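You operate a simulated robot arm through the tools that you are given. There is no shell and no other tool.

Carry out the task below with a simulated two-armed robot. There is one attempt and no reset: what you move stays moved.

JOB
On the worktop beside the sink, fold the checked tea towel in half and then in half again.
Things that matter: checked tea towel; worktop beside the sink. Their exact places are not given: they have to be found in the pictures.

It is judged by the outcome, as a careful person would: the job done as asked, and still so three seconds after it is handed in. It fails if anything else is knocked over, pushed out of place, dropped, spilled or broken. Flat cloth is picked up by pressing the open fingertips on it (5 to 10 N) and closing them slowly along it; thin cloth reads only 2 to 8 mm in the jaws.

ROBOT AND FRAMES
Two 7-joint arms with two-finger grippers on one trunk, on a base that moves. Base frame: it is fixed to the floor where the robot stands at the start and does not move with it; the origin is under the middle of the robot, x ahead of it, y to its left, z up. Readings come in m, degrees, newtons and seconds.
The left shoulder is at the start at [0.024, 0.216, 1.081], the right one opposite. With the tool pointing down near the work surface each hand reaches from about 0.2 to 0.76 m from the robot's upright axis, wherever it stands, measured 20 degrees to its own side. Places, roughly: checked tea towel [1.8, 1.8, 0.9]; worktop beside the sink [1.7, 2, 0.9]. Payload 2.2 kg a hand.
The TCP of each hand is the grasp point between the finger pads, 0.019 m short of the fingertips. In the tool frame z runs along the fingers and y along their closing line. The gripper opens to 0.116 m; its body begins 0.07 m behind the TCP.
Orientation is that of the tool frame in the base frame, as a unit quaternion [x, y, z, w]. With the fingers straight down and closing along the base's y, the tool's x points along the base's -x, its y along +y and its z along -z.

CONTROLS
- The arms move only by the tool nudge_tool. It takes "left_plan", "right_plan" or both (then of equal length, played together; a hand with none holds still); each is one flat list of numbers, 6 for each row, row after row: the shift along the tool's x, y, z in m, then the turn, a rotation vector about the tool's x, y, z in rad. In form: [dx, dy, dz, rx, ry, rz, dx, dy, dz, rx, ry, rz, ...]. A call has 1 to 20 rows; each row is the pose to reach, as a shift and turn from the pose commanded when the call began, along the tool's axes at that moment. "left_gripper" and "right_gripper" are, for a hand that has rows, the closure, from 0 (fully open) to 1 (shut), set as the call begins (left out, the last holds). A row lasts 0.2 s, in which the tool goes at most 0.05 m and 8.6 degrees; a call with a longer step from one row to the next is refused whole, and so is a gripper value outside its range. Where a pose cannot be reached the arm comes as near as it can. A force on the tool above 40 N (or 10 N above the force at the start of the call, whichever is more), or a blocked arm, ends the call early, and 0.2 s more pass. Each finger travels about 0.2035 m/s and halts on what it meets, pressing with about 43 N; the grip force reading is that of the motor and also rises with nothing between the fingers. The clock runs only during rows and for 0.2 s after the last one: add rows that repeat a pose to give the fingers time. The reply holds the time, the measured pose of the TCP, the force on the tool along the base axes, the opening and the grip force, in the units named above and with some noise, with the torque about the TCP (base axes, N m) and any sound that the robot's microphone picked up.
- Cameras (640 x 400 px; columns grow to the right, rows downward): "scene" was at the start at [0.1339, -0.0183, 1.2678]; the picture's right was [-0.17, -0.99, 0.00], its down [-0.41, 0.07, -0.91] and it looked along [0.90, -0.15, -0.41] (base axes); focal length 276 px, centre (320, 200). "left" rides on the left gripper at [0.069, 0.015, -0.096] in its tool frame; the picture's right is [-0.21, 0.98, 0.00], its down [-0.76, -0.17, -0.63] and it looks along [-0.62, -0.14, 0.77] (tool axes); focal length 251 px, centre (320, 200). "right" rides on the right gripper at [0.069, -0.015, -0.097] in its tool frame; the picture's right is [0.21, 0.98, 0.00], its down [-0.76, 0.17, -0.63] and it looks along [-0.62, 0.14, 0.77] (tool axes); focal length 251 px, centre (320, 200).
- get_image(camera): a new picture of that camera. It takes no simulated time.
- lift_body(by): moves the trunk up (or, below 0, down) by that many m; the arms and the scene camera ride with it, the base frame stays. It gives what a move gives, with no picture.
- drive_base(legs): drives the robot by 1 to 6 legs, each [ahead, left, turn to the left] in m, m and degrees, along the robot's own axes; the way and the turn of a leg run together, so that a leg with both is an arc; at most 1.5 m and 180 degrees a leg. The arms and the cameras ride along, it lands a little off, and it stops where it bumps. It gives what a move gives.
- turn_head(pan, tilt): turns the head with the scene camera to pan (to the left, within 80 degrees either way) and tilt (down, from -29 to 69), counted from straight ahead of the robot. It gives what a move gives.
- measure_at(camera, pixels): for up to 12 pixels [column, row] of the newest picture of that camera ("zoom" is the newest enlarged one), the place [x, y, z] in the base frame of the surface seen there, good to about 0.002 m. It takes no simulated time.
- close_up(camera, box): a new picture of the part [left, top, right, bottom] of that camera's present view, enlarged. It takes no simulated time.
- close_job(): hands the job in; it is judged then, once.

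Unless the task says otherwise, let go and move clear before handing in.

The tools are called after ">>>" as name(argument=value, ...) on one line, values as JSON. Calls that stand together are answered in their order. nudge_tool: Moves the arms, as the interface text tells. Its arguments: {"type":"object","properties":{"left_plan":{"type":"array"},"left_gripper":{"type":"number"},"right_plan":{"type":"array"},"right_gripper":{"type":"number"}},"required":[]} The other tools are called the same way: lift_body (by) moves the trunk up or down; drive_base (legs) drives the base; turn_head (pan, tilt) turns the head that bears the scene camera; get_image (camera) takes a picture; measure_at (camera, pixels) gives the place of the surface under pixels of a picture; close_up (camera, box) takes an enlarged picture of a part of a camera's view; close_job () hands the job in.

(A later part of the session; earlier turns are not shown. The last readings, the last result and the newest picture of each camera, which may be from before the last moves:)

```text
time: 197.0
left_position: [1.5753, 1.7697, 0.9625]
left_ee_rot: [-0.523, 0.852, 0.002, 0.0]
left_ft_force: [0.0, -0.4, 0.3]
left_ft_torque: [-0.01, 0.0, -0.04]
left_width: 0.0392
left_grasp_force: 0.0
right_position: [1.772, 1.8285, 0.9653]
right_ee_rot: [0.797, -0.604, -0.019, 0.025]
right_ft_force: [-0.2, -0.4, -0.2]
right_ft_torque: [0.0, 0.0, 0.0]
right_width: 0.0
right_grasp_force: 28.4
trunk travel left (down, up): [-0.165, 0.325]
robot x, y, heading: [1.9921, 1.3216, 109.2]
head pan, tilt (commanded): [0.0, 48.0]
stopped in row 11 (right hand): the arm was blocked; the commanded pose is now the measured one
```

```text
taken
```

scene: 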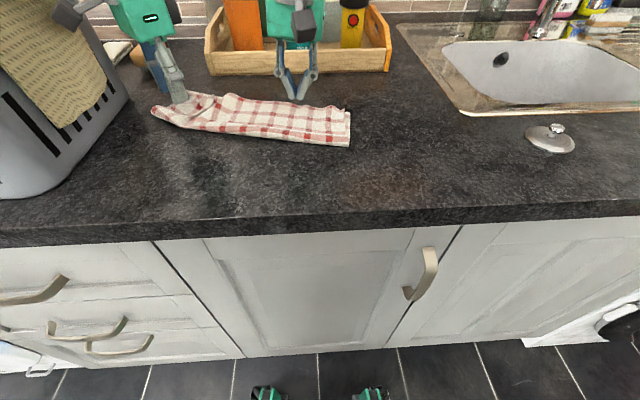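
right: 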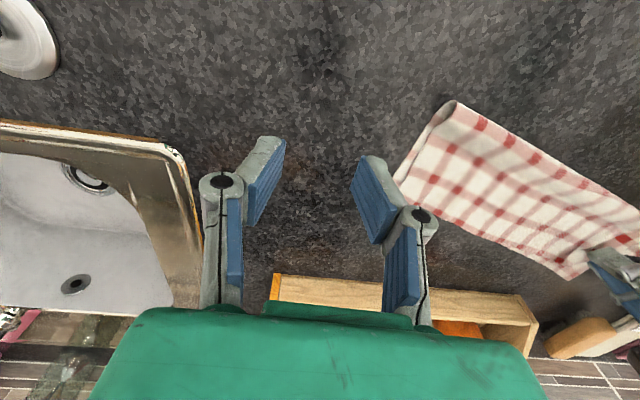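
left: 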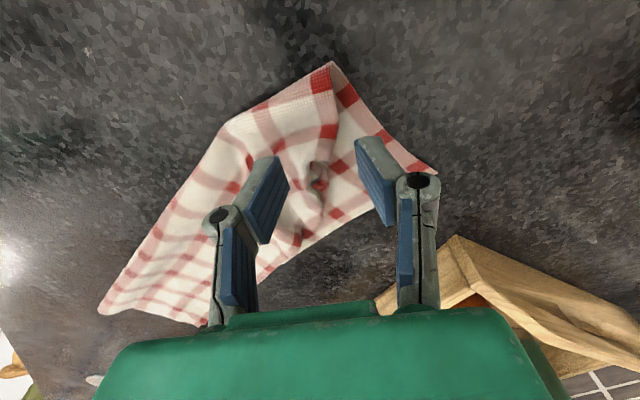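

The right arm met the left one and stopped, so it cannot come that far over. I back it off 4 cm to the right and straighten it, to anchor the right part instead.

>>> nudge_tool(right_plan=[0.005, -0.015, -0.01, 0.02, 0.001, -0.02, 0.01, -0.03, -0.01, 0.04, 0.002, -0.04, 0.015, -0.045, 0, 0.063, 0.004, -0.057, 0.015, -0.045, 0.01, 0.063, 0.004, -0.057, 0.015, -0.045, 0.01, 0.063, 0.004, -0.057])

>>> nudge_tool(left_plan=[0, 0, -0.01, 0, 0, 0, 0, 0, -0.02, 0, 0, 0, 0, 0, -0.02, 0, 0, 0], left_gripper=1.0)

>>> get_image(camera="scene")

>>> get_image(camera="left")

```text
time: 198.2
left_position: [1.5736, 1.7706, 0.9624]
left_ee_rot: [-0.523, 0.852, 0.001, 0.0]
left_ft_force: [0.6, 0.7, 0.1]
left_ft_torque: [0.01, 0.01, 0.0]
left_width: 0.0393
left_grasp_force: 0.0
right_position: [1.8173, 1.8251, 0.9533]
right_ee_rot: [0.815, -0.579, 0.001, -0.001]
right_ft_force: [0.0, 0.2, -0.7]
right_ft_torque: [-0.03, 0.02, 0.0]
right_width: 0.0001
right_grasp_force: 28.5
trunk travel left (down, up): [-0.165, 0.325]
robot x, y, heading: [1.9926, 1.3218, 109.3]
head pan, tilt (commanded): [0.0, 48.0]
```

```text
time: 199.0
left_position: [1.5749, 1.7713, 0.9818]
left_ee_rot: [-0.523, 0.852, 0.0, 0.0]
left_ft_force: [0.4, 0.0, -0.1]
left_ft_torque: [0.0, 0.04, 0.0]
left_width: 0.0001
left_grasp_force: 28.3
right_position: [1.8172, 1.8248, 0.953]
right_ee_rot: [0.815, -0.579, 0.001, -0.002]
right_ft_force: [0.1, -0.6, 0.1]
right_ft_torque: [0.0, 0.02, -0.02]
right_width: 0.0
right_grasp_force: 28.7
trunk travel left (down, up): [-0.165, 0.325]
robot x, y, heading: [1.9862, 1.3214, 109.3]
head pan, tilt (commanded): [0.0, 48.0]
```

```text
taken
```

scene: 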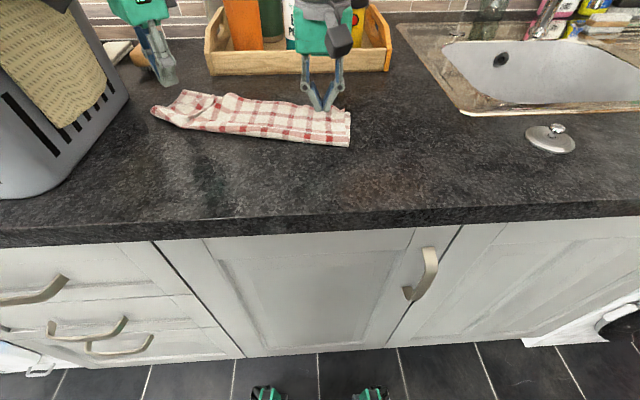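

```text
taken
```

left: 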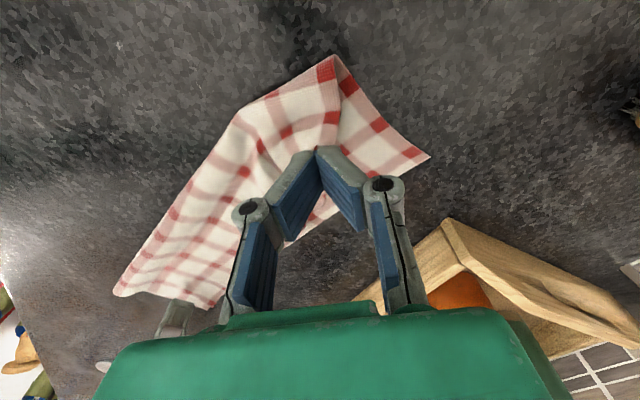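

Both hands are in place. I press the right hand down as an anchor and bring the left fingertips down onto the corner piece at (1.590, 1.794).

>>> nudge_tool(right_plan=[0, 0, 0.007, 0, 0, 0, 0, 0, 0.014, 0, 0, 0, 0, 0, 0.019, 0, 0, 0, 0, 0, 0.0215, 0, 0, 0, 0, 0, 0.0215, 0, 0, 0], left_plan=[-0.009, -0.001, 0, 0, 0, 0, -0.018, -0.002, 0, 0, 0, 0, -0.0271, -0.0031, 0.01, 0, 0, 0, -0.0271, -0.0031, 0.025, 0, 0, 0, -0.0271, -0.0031, 0.037, 0, 0, 0])

>>> nudge_tool(right_plan=[0, 0, 0.001, 0, 0, 0, 0, 0, 0.001, 0, 0, 0], left_plan=[0, 0, 0.004, 0, 0, 0, 0, 0, 0.006, 0, 0, 0])

```text
time: 200.2
left_position: [1.5872, 1.7954, 0.945]
left_ee_rot: [-0.524, 0.852, 0.0, 0.001]
left_ft_force: [0.2, -0.4, 0.1]
left_ft_torque: [-0.03, 0.0, -0.04]
left_width: 0.0
left_grasp_force: 28.2
right_position: [1.8203, 1.8272, 0.9344]
right_ee_rot: [0.813, -0.582, -0.001, 0.002]
right_ft_force: [0.6, 0.6, -0.2]
right_ft_torque: [-0.05, 0.05, 0.0]
right_width: 0.0
right_grasp_force: 29.2
trunk travel left (down, up): [-0.165, 0.325]
robot x, y, heading: [1.9911, 1.3243, 109.1]
head pan, tilt (commanded): [0.0, 48.0]
```

```text
time: 200.8
left_position: [1.588, 1.7948, 0.9389]
left_ee_rot: [-0.523, 0.852, 0.002, 0.001]
left_ft_force: [-0.6, 0.1, 0.3]
left_ft_torque: [0.01, 0.0, 0.01]
left_width: 0.0
left_grasp_force: 28.7
right_position: [1.821, 1.8284, 0.9338]
right_ee_rot: [0.813, -0.583, -0.001, 0.003]
right_ft_force: [0.0, -0.5, -0.3]
right_ft_torque: [-0.01, 0.01, 0.0]
right_width: 0.0002
right_grasp_force: 28.3
trunk travel left (down, up): [-0.165, 0.325]
robot x, y, heading: [1.9941, 1.3245, 109.3]
head pan, tilt (commanded): [0.0, 48.0]
```

No contact force yet on either hand; I keep lowering in small steps.

>>> nudge_tool(right_plan=[0, 0, 0.002, 0, 0, 0, 0, 0, 0.003, 0, 0, 0, 0, 0, 0.003, 0, 0, 0], left_plan=[0, 0, 0.002, 0, 0, 0, 0, 0, 0.004, 0, 0, 0, 0, 0, 0.004, 0, 0, 0])

>>> nudge_tool(right_plan=[0, 0, 0.001, 0, 0, 0, 0, 0, 0.001, 0, 0, 0], left_plan=[0, 0, 0.0015, 0, 0, 0, 0, 0, 0.0015, 0, 0, 0])

```text
time: 201.6
left_position: [1.5882, 1.7927, 0.9352]
left_ee_rot: [-0.523, 0.852, 0.002, 0.0]
left_ft_force: [0.1, 0.4, 0.4]
left_ft_torque: [0.01, -0.02, -0.03]
left_width: 0.0001
left_grasp_force: 27.9
right_position: [1.8211, 1.8303, 0.9325]
right_ee_rot: [0.811, -0.585, -0.004, 0.004]
right_ft_force: [-0.4, -1.1, -0.4]
right_ft_torque: [0.01, -0.02, 0.02]
right_width: 0.0
right_grasp_force: 28.6
trunk travel left (down, up): [-0.165, 0.325]
robot x, y, heading: [1.9878, 1.3222, 109.2]
head pan, tilt (commanded): [0.0, 48.0]
```

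```text
time: 202.2
left_position: [1.5896, 1.794, 0.934]
left_ee_rot: [-0.524, 0.852, 0.001, 0.001]
left_ft_force: [0.5, 0.2, 0.3]
left_ft_torque: [0.0, -0.01, -0.03]
left_width: 0.0001
left_grasp_force: 28.5
right_position: [1.8206, 1.8323, 0.9304]
right_ee_rot: [0.811, -0.585, -0.004, 0.006]
right_ft_force: [0.4, -0.6, -0.2]
right_ft_torque: [-0.03, -0.03, -0.01]
right_width: 0.0001
right_grasp_force: 28.7
trunk travel left (down, up): [-0.165, 0.325]
robot x, y, heading: [1.9888, 1.3202, 109.4]
head pan, tilt (commanded): [0.0, 48.0]
```

Still no press; the right arm is drifting slightly, perhaps touching the left forearm, so I stop relying on it and only lower the left hand further.

>>> nudge_tool(left_plan=[0, 0, 0.001, 0, 0, 0, 0, 0, 0.002, 0, 0, 0, 0, 0, 0.002, 0, 0, 0], right_plan=[0, 0, 0.0005, 0, 0, 0, 0, 0, 0.001, 0, 0, 0, 0, 0, 0.001, 0, 0, 0])

>>> get_image(camera="scene")

>>> get_image(camera="right")

```text
time: 203.0
left_position: [1.589, 1.7926, 0.9309]
left_ee_rot: [-0.523, 0.852, 0.003, 0.0]
left_ft_force: [-0.6, -0.5, 2.9]
left_ft_torque: [-0.03, 0.0, -0.02]
left_width: 0.0
left_grasp_force: 28.5
right_position: [1.8219, 1.8335, 0.9316]
right_ee_rot: [0.81, -0.586, -0.005, 0.007]
right_ft_force: [0.1, -0.1, 1.1]
right_ft_torque: [-0.01, 0.01, -0.03]
right_width: 0.0
right_grasp_force: 28.7
trunk travel left (down, up): [-0.165, 0.325]
robot x, y, heading: [1.9914, 1.323, 109.0]
head pan, tilt (commanded): [0.0, 48.0]
```

```text
taken
```

scene: 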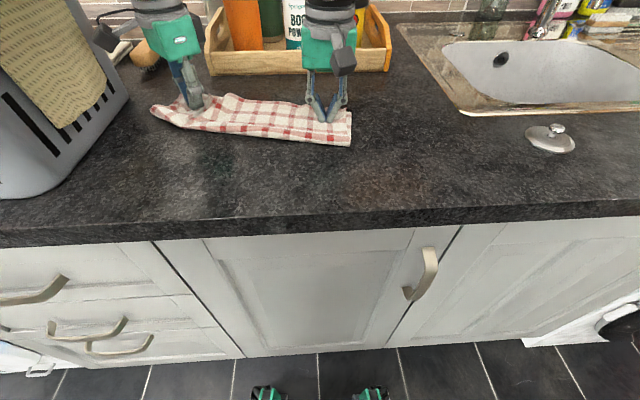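

```text
taken
```

right: 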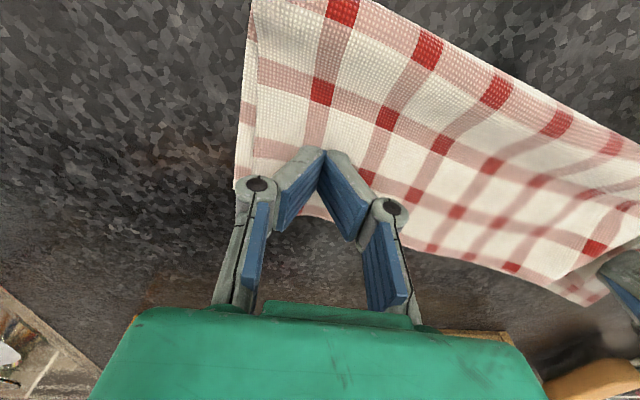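

The left presses with 2.9 N and the right with 1 N. I press the right a bit more and slide the left fingertips slowly outward toward the bottom corner, 3 cm first.

>>> nudge_tool(right_plan=[0, 0, 0.001, 0, 0, 0, 0, 0, 0.002, 0, 0, 0, 0, 0, 0.002, 0, 0, 0, 0, 0, 0.002, 0, 0, 0, 0, 0, 0.002, 0, 0, 0, 0, 0, 0.002, 0, 0, 0], left_plan=[0, 0, 0.0005, 0, 0, 0, -0.0005, 0.006, 0.0005, 0, 0, 0, -0.001, 0.012, 0.0005, 0, 0, 0, -0.0015, 0.018, 0.0005, 0, 0, 0, -0.002, 0.024, 0.0005, 0, 0, 0, -0.0024, 0.03, 0.0005, 0, 0, 0])

>>> close_up(camera="left", box=[200, 40, 460, 260])

>>> close_up(camera="scene", box=[130, 70, 370, 170])

```text
time: 204.4
left_position: [1.5621, 1.8083, 0.9312]
left_ee_rot: [-0.523, 0.852, 0.002, 0.001]
left_ft_force: [3.8, -0.7, 6.0]
left_ft_torque: [-0.07, -0.06, 0.04]
left_width: 0.0001
left_grasp_force: 28.4
right_position: [1.822, 1.8322, 0.9303]
right_ee_rot: [0.809, -0.588, -0.006, 0.008]
right_ft_force: [-2.8, 0.6, 11.8]
right_ft_torque: [0.04, 0.01, -0.02]
right_width: 0.0001
right_grasp_force: 28.7
trunk travel left (down, up): [-0.165, 0.325]
robot x, y, heading: [1.9901, 1.3266, 109.3]
head pan, tilt (commanded): [0.0, 48.0]
```

```text
1.82 times, centred on (330, 150) of left
```

zoom: 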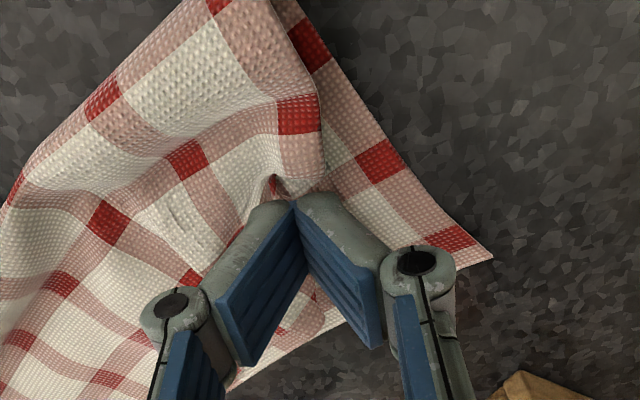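

```text
2.67 times, centred on (250, 120) of scene
```

zoom: 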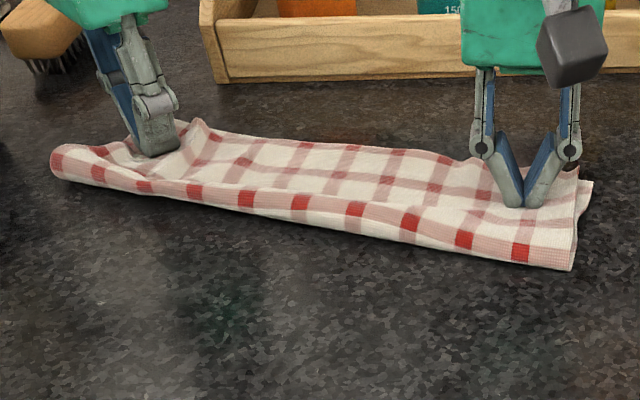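

That works: the pleat is opening and the fold line has straightened. I check the bottom corner's place and slide on.

>>> measure_at(camera="left", pixels=[[422, 181], [405, 170], [360, 125], [315, 60], [330, 110], [325, 140]])

>>> nudge_tool(left_plan=[-0.0005, 0.006, 0, 0, 0, 0, -0.001, 0.012, 0, 0, 0, 0, -0.0015, 0.018, 0, 0, 0, 0, -0.002, 0.024, 0, 0, 0, 0, -0.0024, 0.03, 0, 0, 0, 0])

>>> close_up(camera="left", box=[200, 40, 460, 260])

>>> close_up(camera="scene", box=[130, 70, 370, 170])

```text
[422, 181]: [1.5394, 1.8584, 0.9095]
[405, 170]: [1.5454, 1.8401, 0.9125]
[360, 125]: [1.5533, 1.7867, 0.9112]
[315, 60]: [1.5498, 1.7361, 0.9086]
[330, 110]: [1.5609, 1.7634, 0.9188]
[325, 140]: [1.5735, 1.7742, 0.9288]
```

```text
time: 205.6
left_position: [1.5388, 1.8224, 0.9331]
left_ee_rot: [-0.523, 0.852, 0.002, 0.001]
left_ft_force: [5.4, -0.9, 7.8]
left_ft_torque: [-0.09, -0.09, 0.02]
left_width: 0.0001
left_grasp_force: 28.2
right_position: [1.8232, 1.8324, 0.9312]
right_ee_rot: [0.809, -0.588, -0.007, 0.008]
right_ft_force: [-5.4, 3.0, 18.0]
right_ft_torque: [0.08, 0.03, 0.0]
right_width: 0.0001
right_grasp_force: 28.6
trunk travel left (down, up): [-0.165, 0.325]
robot x, y, heading: [1.989, 1.321, 109.1]
head pan, tilt (commanded): [0.0, 48.0]
```

```text
1.82 times, centred on (330, 150) of left
```

zoom: 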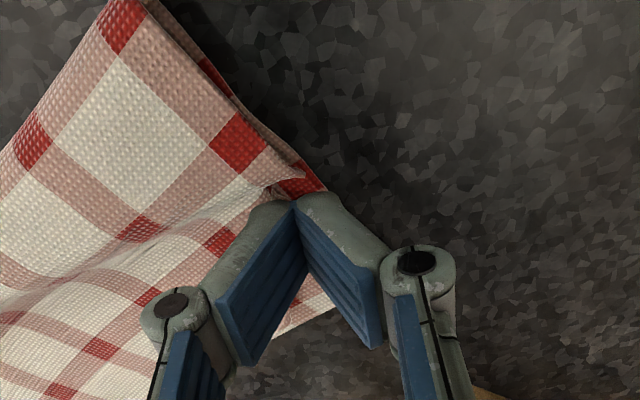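

```text
2.67 times, centred on (250, 120) of scene
```

zoom: 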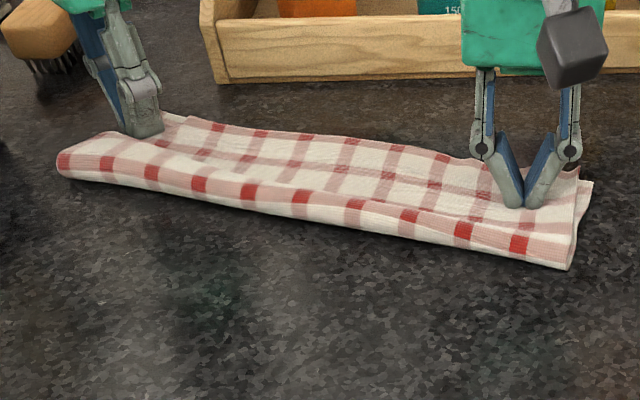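

Excellent: the top layer is now pulled out straight along its whole length, its left edge nearly on the bottom's edge. I lift both hands off straight up and look.

>>> nudge_tool(left_plan=[0, 0, -0.01, 0, 0, 0, 0, 0, -0.025, 0, 0, 0, 0, 0, -0.04, 0, 0, 0, 0, 0, -0.055, 0, 0, -0.134, 0.02, 0.01, -0.065, 0, 0, -0.268, 0.035, 0.005, -0.075, 0, 0, -0.402, 0.05, 0, -0.08, 0, 0, -0.536, 0.06, -0.01, -0.085, 0, 0, -0.67, 0.07, -0.02, -0.09, 0, 0, -0.8], right_plan=[0, 0, -0.01, 0, 0, 0, 0, 0, -0.025, 0, 0, 0, 0, -0.01, -0.04, 0, 0, 0, 0.01, -0.03, -0.055, 0, 0, 0, 0.025, -0.05, -0.065, 0, 0, 0, 0.04, -0.07, -0.075, 0, 0, 0, 0.05, -0.09, -0.08, 0, 0, 0, 0.06, -0.11, -0.085, 0, 0, 0, 0.06, -0.11, -0.09, 0, 0, 0])

>>> get_image(camera="left")

>>> get_image(camera="right")

>>> get_image(camera="scene")

>>> close_up(camera="scene", box=[130, 70, 370, 170])

```text
time: 207.6
left_position: [1.5255, 1.7532, 1.0203]
left_ee_rot: [0.815, -0.58, -0.002, -0.001]
left_ft_force: [0.2, -0.2, 0.9]
left_ft_torque: [-0.01, 0.01, -0.03]
left_width: 0.0
left_grasp_force: 29.0
right_position: [1.9423, 1.8046, 1.0148]
right_ee_rot: [0.815, -0.579, 0.001, -0.002]
right_ft_force: [0.6, -0.3, -0.6]
right_ft_torque: [0.01, 0.01, 0.0]
right_width: 0.0001
right_grasp_force: 28.5
trunk travel left (down, up): [-0.165, 0.325]
robot x, y, heading: [1.9923, 1.3177, 109.2]
head pan, tilt (commanded): [0.0, 48.0]
```

```text
taken
```

left: 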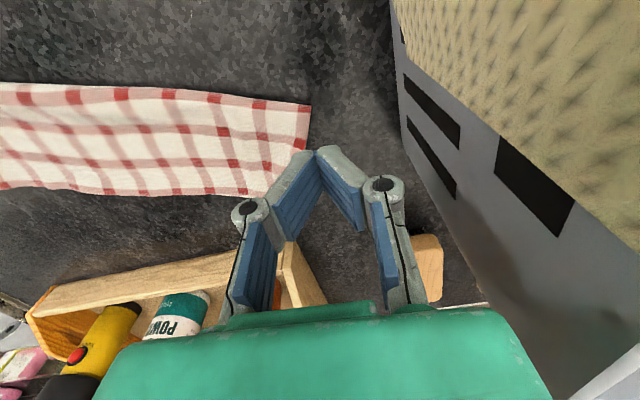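

```text
taken
```

right: 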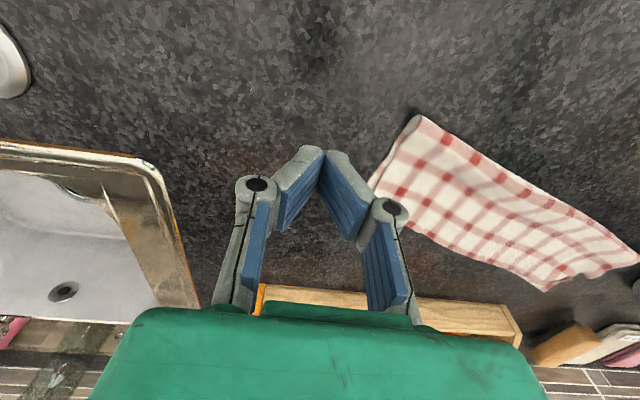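

```text
taken
```

scene: 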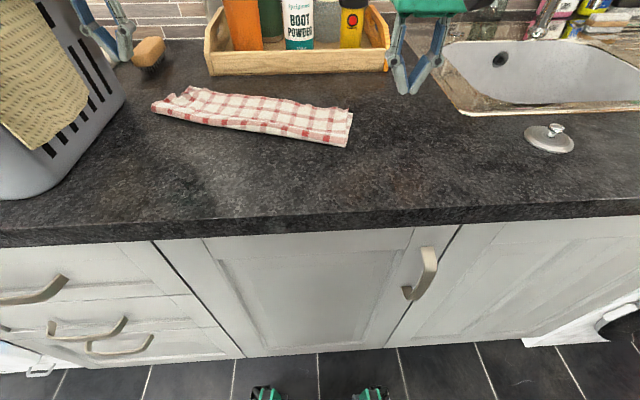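

```text
2.67 times, centred on (250, 120) of scene
```

zoom: 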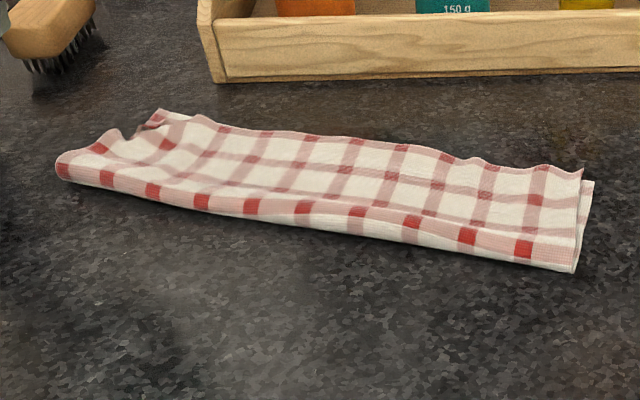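

The fold now looks good. But the basket at the left edge of the view looks different from before, so I check whether it has moved: I measure its corner and look at it.

>>> measure_at(camera="scene", pixels=[[124, 98], [60, 165], [110, 85], [90, 110], [40, 185], [45, 12], [60, 100], [20, 195], [130, 100], [145, 50]])

>>> turn_head(pan=30, tilt=40)

>>> get_image(camera="scene")

```text
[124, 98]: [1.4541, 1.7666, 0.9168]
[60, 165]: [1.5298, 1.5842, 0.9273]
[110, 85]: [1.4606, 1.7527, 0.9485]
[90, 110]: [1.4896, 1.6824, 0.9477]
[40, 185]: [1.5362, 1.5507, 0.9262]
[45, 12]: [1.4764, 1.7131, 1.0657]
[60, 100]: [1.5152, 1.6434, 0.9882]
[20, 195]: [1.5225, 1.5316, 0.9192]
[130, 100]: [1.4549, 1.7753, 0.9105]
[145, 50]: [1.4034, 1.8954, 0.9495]
```

```text
time: 208.5
left_position: [1.5246, 1.7534, 1.02]
left_ee_rot: [0.814, -0.581, -0.002, -0.001]
left_ft_force: [0.6, -0.4, -0.3]
left_ft_torque: [0.01, 0.0, 0.0]
left_width: 0.0
left_grasp_force: 28.2
right_position: [1.94, 1.8068, 1.0152]
right_ee_rot: [0.815, -0.579, 0.0, -0.002]
right_ft_force: [-0.2, 0.0, 0.2]
right_ft_torque: [0.05, 0.02, -0.02]
right_width: 0.0001
right_grasp_force: 29.3
trunk travel left (down, up): [-0.165, 0.325]
robot x, y, heading: [1.9902, 1.3237, 109.3]
head pan, tilt (commanded): [30.0, 40.0]
```

```text
taken
```

scene: 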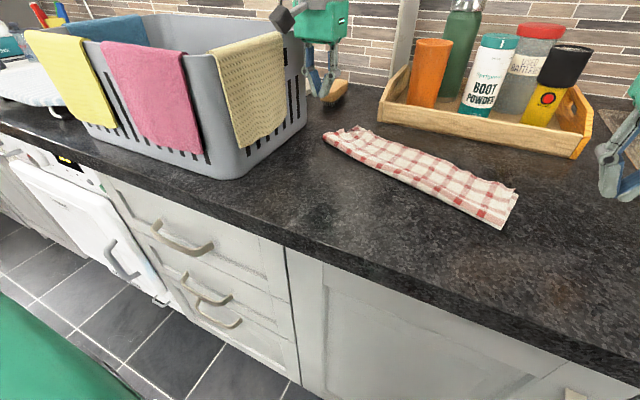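

The basket's side measures the same as at the start (within a few mm) and looks unmoved. The towel at (420,175) now looks neatly folded in half; I take close-ups and measure its corners.

>>> close_up(camera="scene", box=[310, 110, 530, 240])

>>> measure_at(camera="zoom", pixels=[[50, 85], [75, 55], [100, 50], [60, 60], [555, 340], [600, 245], [585, 240], [300, 200], [330, 120], [200, 85], [480, 195], [300, 150]])

```text
2.91 times, centred on (420, 175) of scene
```

zoom: 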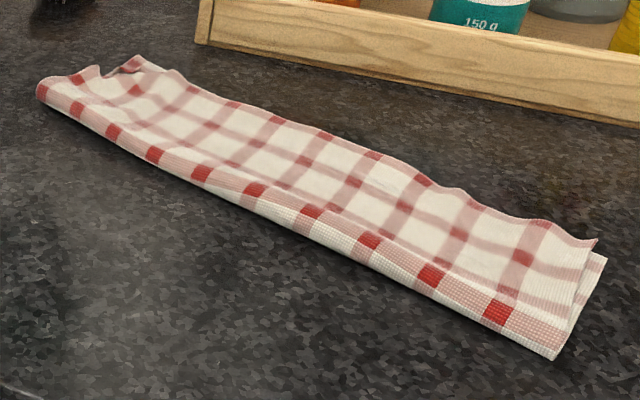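

```text
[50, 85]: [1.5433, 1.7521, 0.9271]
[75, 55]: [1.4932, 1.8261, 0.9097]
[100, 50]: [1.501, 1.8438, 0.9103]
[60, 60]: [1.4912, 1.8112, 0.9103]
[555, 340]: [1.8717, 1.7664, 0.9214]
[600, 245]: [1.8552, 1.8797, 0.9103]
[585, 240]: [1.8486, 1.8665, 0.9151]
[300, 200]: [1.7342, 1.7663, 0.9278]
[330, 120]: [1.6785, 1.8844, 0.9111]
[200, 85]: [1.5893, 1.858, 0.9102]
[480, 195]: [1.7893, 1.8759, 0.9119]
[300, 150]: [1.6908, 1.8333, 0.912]
```

A neat half fold; only the left end has a small dip at (110,70). I move the left hand back and to the right so its camera shows that end.

>>> nudge_tool(left_plan=[0.02, -0.015, -0.005, 0, 0, 0, 0.04, -0.03, -0.01, 0, 0, 0, 0.06, -0.045, -0.01, 0, 0, 0, 0.07, -0.06, -0.01, 0, 0, 0, 0.07, -0.06, -0.01, 0, 0, 0])

>>> get_image(camera="left")

>>> close_up(camera="left", box=[150, 100, 450, 260])

```text
time: 209.7
left_position: [1.6056, 1.7072, 1.0288]
left_ee_rot: [0.814, -0.581, -0.001, -0.001]
left_ft_force: [-1.2, -0.4, 0.0]
left_ft_torque: [-0.02, 0.01, 0.0]
left_width: 0.0001
left_grasp_force: 28.7
right_position: [1.9413, 1.8058, 1.0148]
right_ee_rot: [0.815, -0.579, 0.002, -0.001]
right_ft_force: [0.1, 0.3, 0.5]
right_ft_torque: [0.01, -0.01, 0.02]
right_width: 0.0
right_grasp_force: 28.7
trunk travel left (down, up): [-0.165, 0.325]
robot x, y, heading: [1.9896, 1.321, 109.3]
head pan, tilt (commanded): [30.0, 40.0]
```

```text
taken
```

left: 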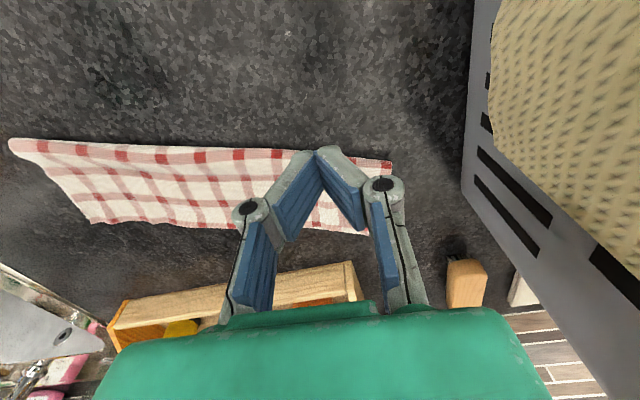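

```text
2.13 times, centred on (300, 180) of left
```

zoom: 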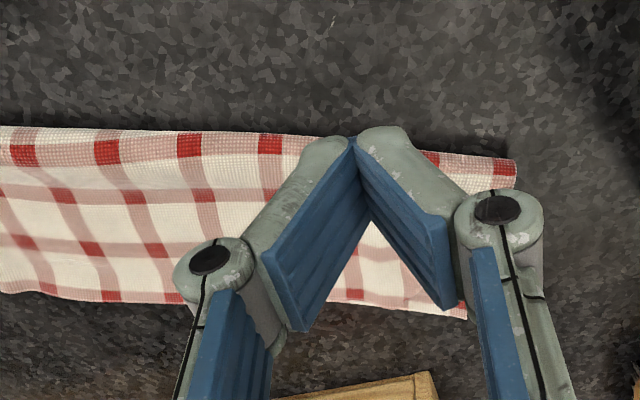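

The fingers cover the end, so I shift the left hand 6 cm farther right.

>>> nudge_tool(left_plan=[0, -0.02, -0.01, 0, 0, 0, 0, -0.04, -0.02, 0, 0, 0, 0, -0.06, -0.025, 0, 0, 0, 0, -0.06, -0.025, 0, 0, 0])

>>> close_up(camera="left", box=[330, 100, 480, 240])

>>> get_image(camera="left")

```text
time: 210.7
left_position: [1.6647, 1.7279, 1.0554]
left_ee_rot: [0.814, -0.581, -0.001, -0.001]
left_ft_force: [-0.4, -0.2, -0.7]
left_ft_torque: [0.01, 0.01, -0.02]
left_width: 0.0001
left_grasp_force: 28.2
right_position: [1.9422, 1.8057, 1.0146]
right_ee_rot: [0.815, -0.58, 0.001, -0.001]
right_ft_force: [0.4, -0.9, 0.1]
right_ft_torque: [0.01, 0.02, -0.03]
right_width: 0.0
right_grasp_force: 28.5
trunk travel left (down, up): [-0.165, 0.325]
robot x, y, heading: [1.9907, 1.3233, 109.2]
head pan, tilt (commanded): [30.0, 40.0]
```

```text
2.86 times, centred on (405, 170) of left
```

zoom: 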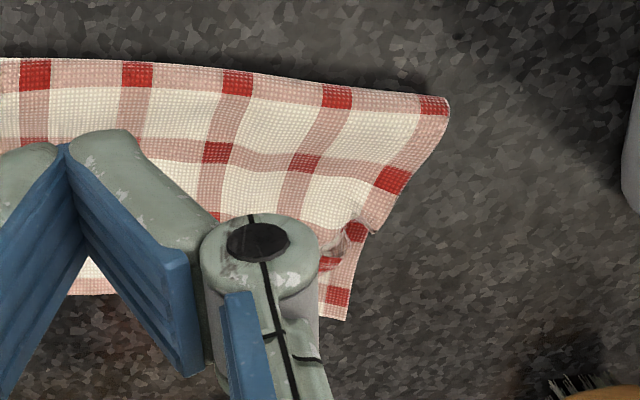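

```text
taken
```

left: 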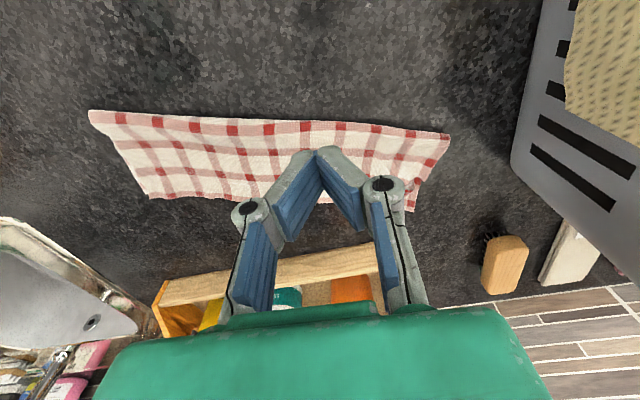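

The left end now shows only a small turned-in tip at (345,235), about 2 cm. I measure the outline of the folded towel to judge the alignment.

>>> measure_at(camera="left", pixels=[[447, 137], [413, 210], [422, 180], [412, 186], [416, 182], [92, 114], [152, 196], [270, 122], [370, 127], [405, 190], [220, 198], [330, 202]])

>>> measure_at(camera="right", pixels=[[418, 117], [372, 183], [545, 288], [636, 255], [500, 265], [450, 240], [590, 275], [520, 180]])

```text
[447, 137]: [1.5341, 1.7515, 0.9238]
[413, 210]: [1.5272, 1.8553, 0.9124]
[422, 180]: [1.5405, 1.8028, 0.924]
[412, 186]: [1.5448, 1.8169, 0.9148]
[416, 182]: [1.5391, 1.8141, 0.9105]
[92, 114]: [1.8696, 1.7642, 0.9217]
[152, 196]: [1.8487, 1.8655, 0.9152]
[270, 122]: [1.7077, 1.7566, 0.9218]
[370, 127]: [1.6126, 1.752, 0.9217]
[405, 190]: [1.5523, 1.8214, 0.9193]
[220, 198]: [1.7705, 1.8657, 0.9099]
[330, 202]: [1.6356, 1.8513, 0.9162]
```

```text
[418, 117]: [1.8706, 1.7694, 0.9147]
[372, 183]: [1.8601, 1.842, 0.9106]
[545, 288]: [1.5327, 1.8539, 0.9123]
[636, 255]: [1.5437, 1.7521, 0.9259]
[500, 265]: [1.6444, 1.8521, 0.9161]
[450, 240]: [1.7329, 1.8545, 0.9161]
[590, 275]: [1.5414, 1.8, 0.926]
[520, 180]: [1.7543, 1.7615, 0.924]
```

The folded strip is 0.336 × 0.103 m, square and straight; only the top's left back corner has a small notch. I zoom in on it from the head camera.

>>> close_up(camera="scene", box=[318, 120, 382, 160])

>>> measure_at(camera="zoom", pixels=[[50, 110], [150, 90], [200, 100], [230, 130], [260, 100], [300, 60], [340, 90], [200, 150], [260, 150], [310, 110], [120, 150], [350, 130]])

```text
10.00 times, centred on (350, 140) of scene
```

zoom: 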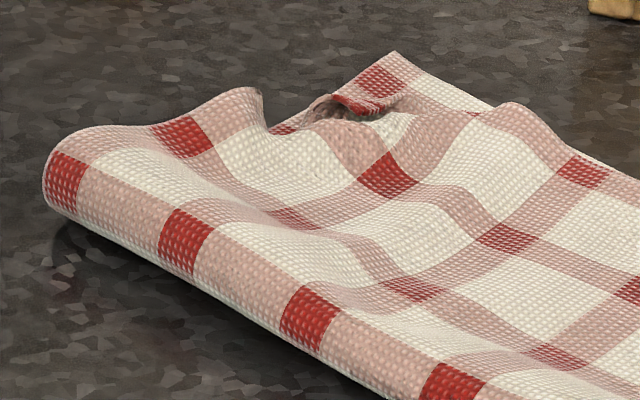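

```text
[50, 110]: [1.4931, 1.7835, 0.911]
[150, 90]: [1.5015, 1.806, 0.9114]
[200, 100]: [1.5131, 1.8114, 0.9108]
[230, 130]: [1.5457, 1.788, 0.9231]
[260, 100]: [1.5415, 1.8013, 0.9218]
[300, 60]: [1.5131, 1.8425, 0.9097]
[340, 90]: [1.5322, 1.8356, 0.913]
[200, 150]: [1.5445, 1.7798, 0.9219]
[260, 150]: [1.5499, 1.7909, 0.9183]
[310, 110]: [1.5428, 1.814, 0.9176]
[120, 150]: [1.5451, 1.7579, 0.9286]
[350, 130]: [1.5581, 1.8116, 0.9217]
```

The close-up shows the top's corner tip curled up on top as a small roll at (350,105), leaving a bit of the bottom corner bare. I will brush it outward with the closed left fingertips, as worked before; first I hover just inside it.

>>> nudge_tool(left_plan=[-0.02, 0.016, 0.02, 0, 0, 0, -0.04, 0.032, 0.04, 0, 0, 0, -0.06, 0.048, 0.06, 0, 0, 0, -0.08, 0.064, 0.08, 0, 0, 0, -0.0911, 0.0741, 0.095, 0, 0, 0, -0.0911, 0.0741, 0.105, 0, 0, 0, -0.0911, 0.0741, 0.105, 0, 0, 0])

>>> get_image(camera="left")

>>> close_up(camera="scene", box=[298, 100, 394, 160])

```text
time: 212.3
left_position: [1.5608, 1.7891, 0.9495]
left_ee_rot: [0.814, -0.581, -0.002, -0.001]
left_ft_force: [-1.2, -0.8, -0.8]
left_ft_torque: [-0.04, -0.02, 0.0]
left_width: 0.0001
left_grasp_force: 28.0
right_position: [1.9412, 1.8051, 1.0153]
right_ee_rot: [0.815, -0.579, 0.002, -0.002]
right_ft_force: [-0.3, 0.0, 0.9]
right_ft_torque: [0.02, 0.02, 0.02]
right_width: 0.0
right_grasp_force: 28.3
trunk travel left (down, up): [-0.165, 0.325]
robot x, y, heading: [1.9907, 1.3243, 109.3]
head pan, tilt (commanded): [30.0, 40.0]
```

```text
taken
```

left: 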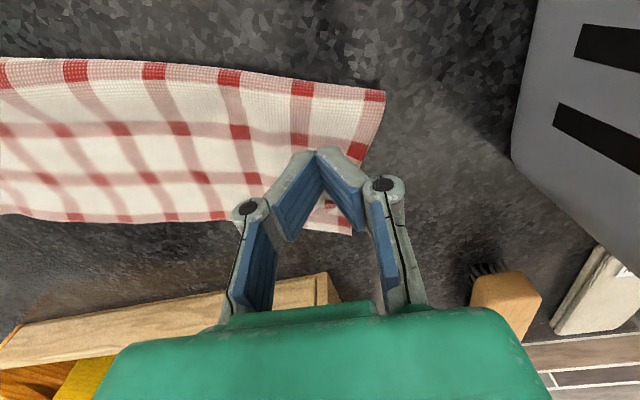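

```text
6.67 times, centred on (346, 130) of scene
```

zoom: 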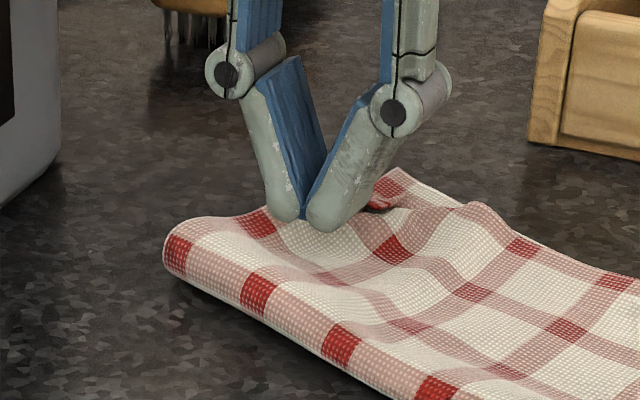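

The closed fingertips stand just inside the roll. I lower them to skim the top layer and brush slowly outward toward the bottom corner.

>>> nudge_tool(left_plan=[0, 0, 0.007, 0, 0, 0, 0, 0, 0.0125, 0, 0, 0, -0.0057, 0.0017, 0.0135, 0, 0, 0, -0.0115, 0.0034, 0.0135, 0, 0, 0, -0.0172, 0.0051, 0.0135, 0, 0, 0, -0.0229, 0.0068, 0.0135, 0, 0, 0, -0.0286, 0.0086, 0.0135, 0, 0, 0, -0.0344, 0.0103, 0.0135, 0, 0, 0, -0.0401, 0.012, 0.0135, 0, 0, 0, -0.0458, 0.0137, 0.0135, 0, 0, 0, -0.0515, 0.0154, 0.0135, 0, 0, 0, -0.0573, 0.0171, 0.0135, 0, 0, 0, -0.062, 0.0185, 0.0135, 0, 0, 0])

>>> close_up(camera="scene", box=[298, 100, 394, 160])

>>> get_image(camera="left")

```text
time: 215.1
left_position: [1.5224, 1.8404, 0.939]
left_ee_rot: [0.814, -0.581, -0.001, -0.001]
left_ft_force: [-0.6, 0.1, 0.4]
left_ft_torque: [0.02, 0.01, -0.02]
left_width: 0.0
left_grasp_force: 28.6
right_position: [1.9409, 1.8062, 1.0152]
right_ee_rot: [0.816, -0.578, 0.002, -0.002]
right_ft_force: [-0.5, -0.1, 0.4]
right_ft_torque: [-0.01, -0.03, 0.0]
right_width: 0.0002
right_grasp_force: 28.7
trunk travel left (down, up): [-0.165, 0.325]
robot x, y, heading: [1.988, 1.3216, 108.9]
head pan, tilt (commanded): [30.0, 40.0]
```

```text
6.67 times, centred on (346, 130) of scene
```

zoom: 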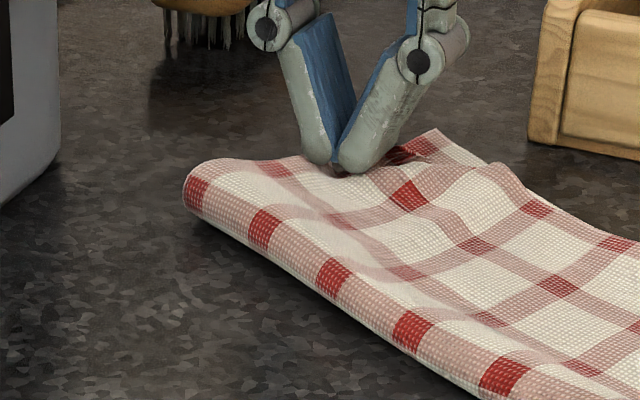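

```text
taken
```

left: 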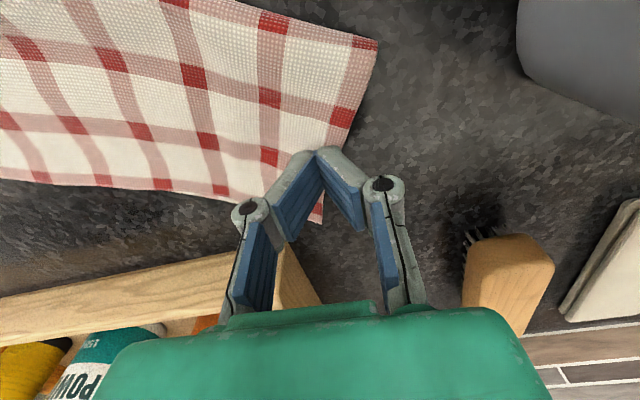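

The fingertips only pushed the light towel's left end along (no force), so the corner is unchanged. I lift off and look at the state before deciding.

>>> nudge_tool(left_plan=[0, 0, -0.01, 0, 0, 0, 0, 0, -0.025, 0, 0, 0, 0.01, -0.01, -0.04, 0, 0, 0, 0.03, -0.03, -0.055, 0, 0, 0, 0.05, -0.05, -0.07, 0, 0, 0, 0.07, -0.08, -0.08, 0, 0, 0, 0.09, -0.11, -0.09, 0, 0, 0, 0.1, -0.13, -0.1, 0, 0, 0, 0.1, -0.13, -0.1, 0, 0, 0])

>>> get_image(camera="scene")

>>> close_up(camera="scene", box=[310, 100, 406, 160])

>>> get_image(camera="left")

```text
time: 217.1
left_position: [1.6806, 1.7891, 1.0384]
left_ee_rot: [0.814, -0.581, -0.001, 0.0]
left_ft_force: [-0.4, 0.0, -0.2]
left_ft_torque: [0.02, -0.01, -0.01]
left_width: 0.0
left_grasp_force: 28.5
right_position: [1.9421, 1.8056, 1.0138]
right_ee_rot: [0.815, -0.579, 0.001, 0.0]
right_ft_force: [0.5, -0.5, -0.1]
right_ft_torque: [0.03, 0.04, 0.0]
right_width: 0.0
right_grasp_force: 28.2
trunk travel left (down, up): [-0.165, 0.325]
robot x, y, heading: [1.9932, 1.3221, 108.9]
head pan, tilt (commanded): [30.0, 40.0]
```

```text
taken
```

scene: 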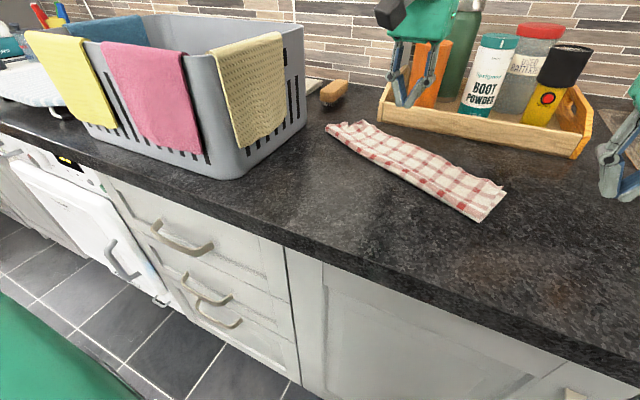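

```text
6.67 times, centred on (358, 130) of scene
```

zoom: 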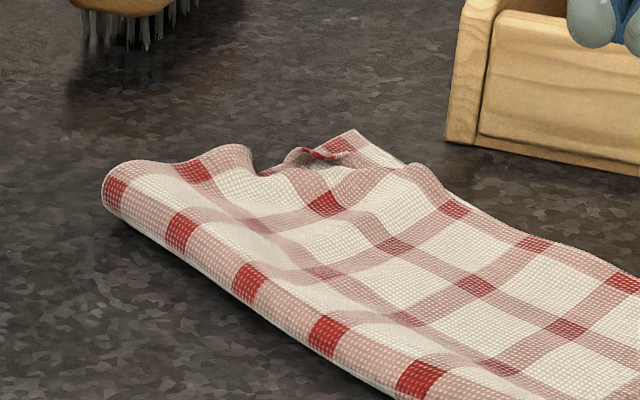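

```text
taken
```

left: 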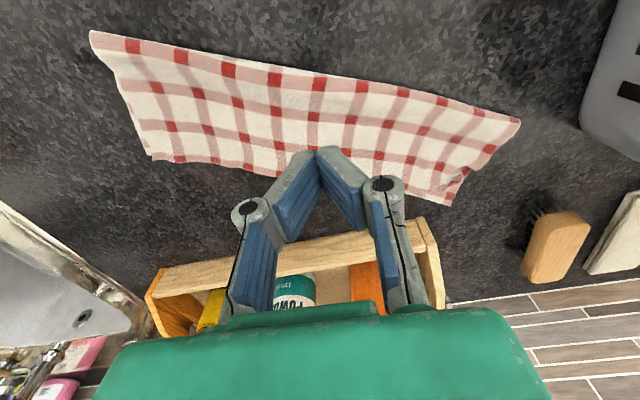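

The strip is intact, just turned a little. I measure its four corners in this overhead view.

>>> measure_at(camera="left", pixels=[[94, 37], [154, 157], [515, 122], [445, 203], [490, 152], [465, 172], [455, 180], [470, 178], [310, 82], [250, 172], [420, 195], [400, 140]])

>>> close_up(camera="left", box=[400, 100, 540, 220])

```text
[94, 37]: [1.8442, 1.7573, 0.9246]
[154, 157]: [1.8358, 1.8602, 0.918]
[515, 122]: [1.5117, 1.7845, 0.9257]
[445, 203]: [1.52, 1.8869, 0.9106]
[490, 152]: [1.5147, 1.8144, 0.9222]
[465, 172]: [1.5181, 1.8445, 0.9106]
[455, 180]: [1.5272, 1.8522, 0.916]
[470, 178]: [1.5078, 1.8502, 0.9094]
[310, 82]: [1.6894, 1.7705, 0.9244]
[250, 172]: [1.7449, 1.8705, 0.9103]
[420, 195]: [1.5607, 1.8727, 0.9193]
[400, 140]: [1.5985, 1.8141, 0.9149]
```

```text
3.33 times, centred on (470, 160) of left
```

zoom: 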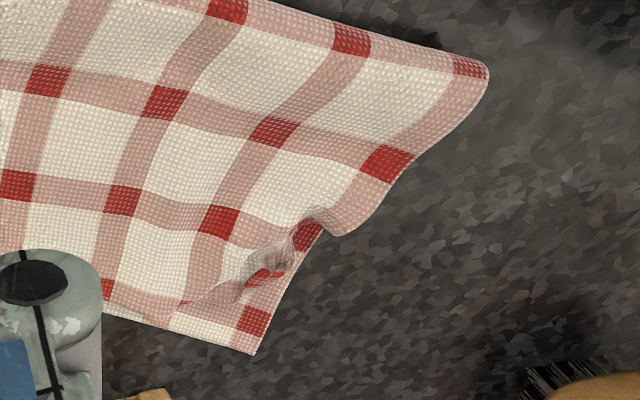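

The strip's left end runs (1.512, 1.785)-(1.520, 1.887) and the right end (1.844, 1.757)-(1.836, 1.860); only a 3 cm crumple remains at the hidden-to-be back left corner. Now the second fold: I move the left hand out of the way and bring the right hand, turned 66° so that it closes along the short edge, over the middle of the right end.

>>> nudge_tool(left_plan=[0.01, 0.018, -0.005, 0, 0, 0, 0.02, 0.036, -0.01, 0, 0, 0, 0.03, 0.054, -0.015, 0, 0, 0, 0.04, 0.072, -0.02, 0, 0, 0, 0.05, 0.09, -0.02, 0, 0, 0, 0.058, 0.105, -0.02, 0, 0, 0, 0.058, 0.105, -0.02, 0, 0, 0, 0.058, 0.105, -0.02, 0, 0, 0, 0.058, 0.105, -0.02, 0, 0, 0], right_plan=[0, 0, 0, 0, 0, -0.145, 0, 0, 0, 0, 0, -0.29, 0, 0, 0, 0, 0, -0.435, -0.005, 0.015, 0, 0, 0, -0.58, -0.012, 0.032, 0.005, 0, 0, -0.725, -0.018, 0.049, 0.01, 0, 0, -0.87, -0.024, 0.066, 0.02, 0, 0, -1.015, -0.03, 0.083, 0.03, 0, 0, -1.16, -0.0363, 0.0964, 0.04, 0, 0, -1.16], right_gripper=0.62)

>>> get_image(camera="right")

>>> turn_head(pan=10, tilt=45)

>>> get_image(camera="scene")

```text
time: 219.1
left_position: [1.5958, 1.6977, 1.0562]
left_ee_rot: [0.814, -0.58, -0.001, -0.001]
left_ft_force: [0.0, 0.5, -0.4]
left_ft_torque: [-0.02, -0.04, -0.02]
left_width: 0.0001
left_grasp_force: 28.1
right_position: [1.8376, 1.8073, 0.9727]
right_ee_rot: [0.999, -0.037, 0.003, -0.001]
right_ft_force: [-1.0, 0.7, -0.1]
right_ft_torque: [-0.01, 0.0, 0.0]
right_width: 0.0441
right_grasp_force: 0.1
trunk travel left (down, up): [-0.165, 0.325]
robot x, y, heading: [1.9894, 1.3196, 109.1]
head pan, tilt (commanded): [30.0, 40.0]
```

```text
taken
```

right: 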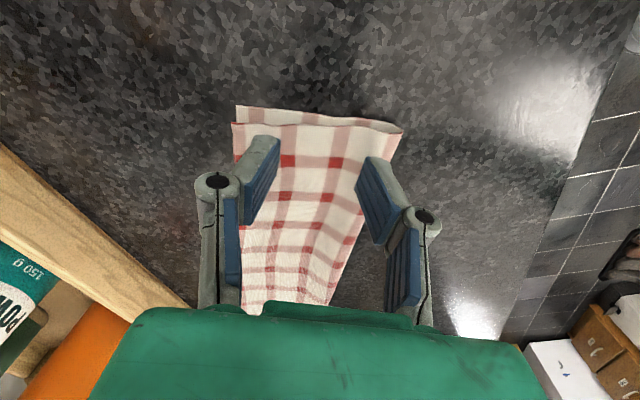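

```text
time: 220.0
left_position: [1.598, 1.6969, 1.0572]
left_ee_rot: [0.814, -0.581, -0.002, -0.002]
left_ft_force: [-0.7, -0.5, -0.5]
left_ft_torque: [-0.02, 0.0, 0.02]
left_width: 0.0001
left_grasp_force: 28.4
right_position: [1.838, 1.807, 0.9728]
right_ee_rot: [0.999, -0.039, 0.002, -0.001]
right_ft_force: [1.3, -0.5, 0.1]
right_ft_torque: [-0.02, -0.01, 0.0]
right_width: 0.0442
right_grasp_force: 0.0
trunk travel left (down, up): [-0.165, 0.325]
robot x, y, heading: [1.9883, 1.3225, 108.8]
head pan, tilt (commanded): [10.0, 45.0]
```

```text
taken
```

scene: 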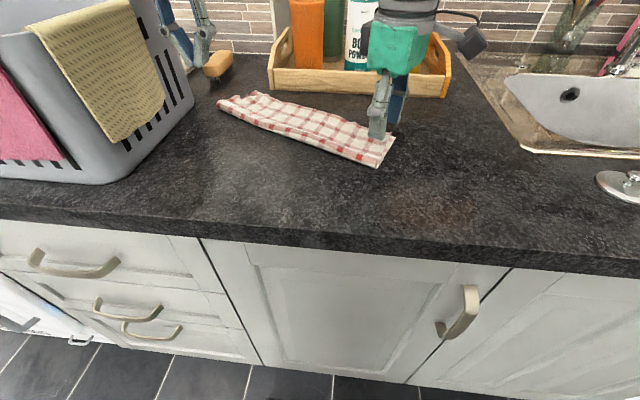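

The right hand closes along the short edge now, its grip point about 1 cm inside the end (edge at row 118, grip at (320,132)). I shift 3 mm outward and lower onto the two layers, looking for a firm 10 N press.

>>> nudge_tool(right_plan=[0.003, 0, 0.01, 0, 0, 0, 0.003, 0, 0.02, 0, 0, 0, 0.003, 0, 0.03, 0, 0, 0, 0.003, 0, 0.037, 0, 0, 0, 0.003, 0, 0.039, 0, 0, 0, 0.003, 0, 0.039, 0, 0, 0])

>>> nudge_tool(right_plan=[0, 0, 0.0015, 0, 0, 0, 0, 0, 0.0025, 0, 0, 0, 0, 0, 0.0025, 0, 0, 0])

```text
time: 221.4
left_position: [1.597, 1.698, 1.0574]
left_ee_rot: [0.815, -0.58, -0.001, -0.001]
left_ft_force: [0.4, -1.0, 0.1]
left_ft_torque: [0.0, 0.01, 0.02]
left_width: 0.0001
left_grasp_force: 28.8
right_position: [1.8411, 1.8059, 0.9353]
right_ee_rot: [0.999, -0.039, 0.001, 0.0]
right_ft_force: [0.7, 0.0, -0.3]
right_ft_torque: [0.0, 0.04, -0.03]
right_width: 0.0438
right_grasp_force: 0.0
trunk travel left (down, up): [-0.165, 0.325]
robot x, y, heading: [1.9924, 1.3223, 109.3]
head pan, tilt (commanded): [10.0, 45.0]
```

```text
time: 222.2
left_position: [1.5965, 1.6967, 1.057]
left_ee_rot: [0.814, -0.581, -0.002, -0.001]
left_ft_force: [-0.3, 0.1, 0.9]
left_ft_torque: [0.0, 0.01, -0.01]
left_width: 0.0002
left_grasp_force: 28.5
right_position: [1.8402, 1.8077, 0.9329]
right_ee_rot: [0.999, -0.038, 0.002, 0.0]
right_ft_force: [1.2, -0.3, 5.7]
right_ft_torque: [-0.04, -0.01, 0.01]
right_width: 0.0442
right_grasp_force: 0.0
trunk travel left (down, up): [-0.165, 0.325]
robot x, y, heading: [1.989, 1.3215, 109.7]
head pan, tilt (commanded): [10.0, 45.0]
```

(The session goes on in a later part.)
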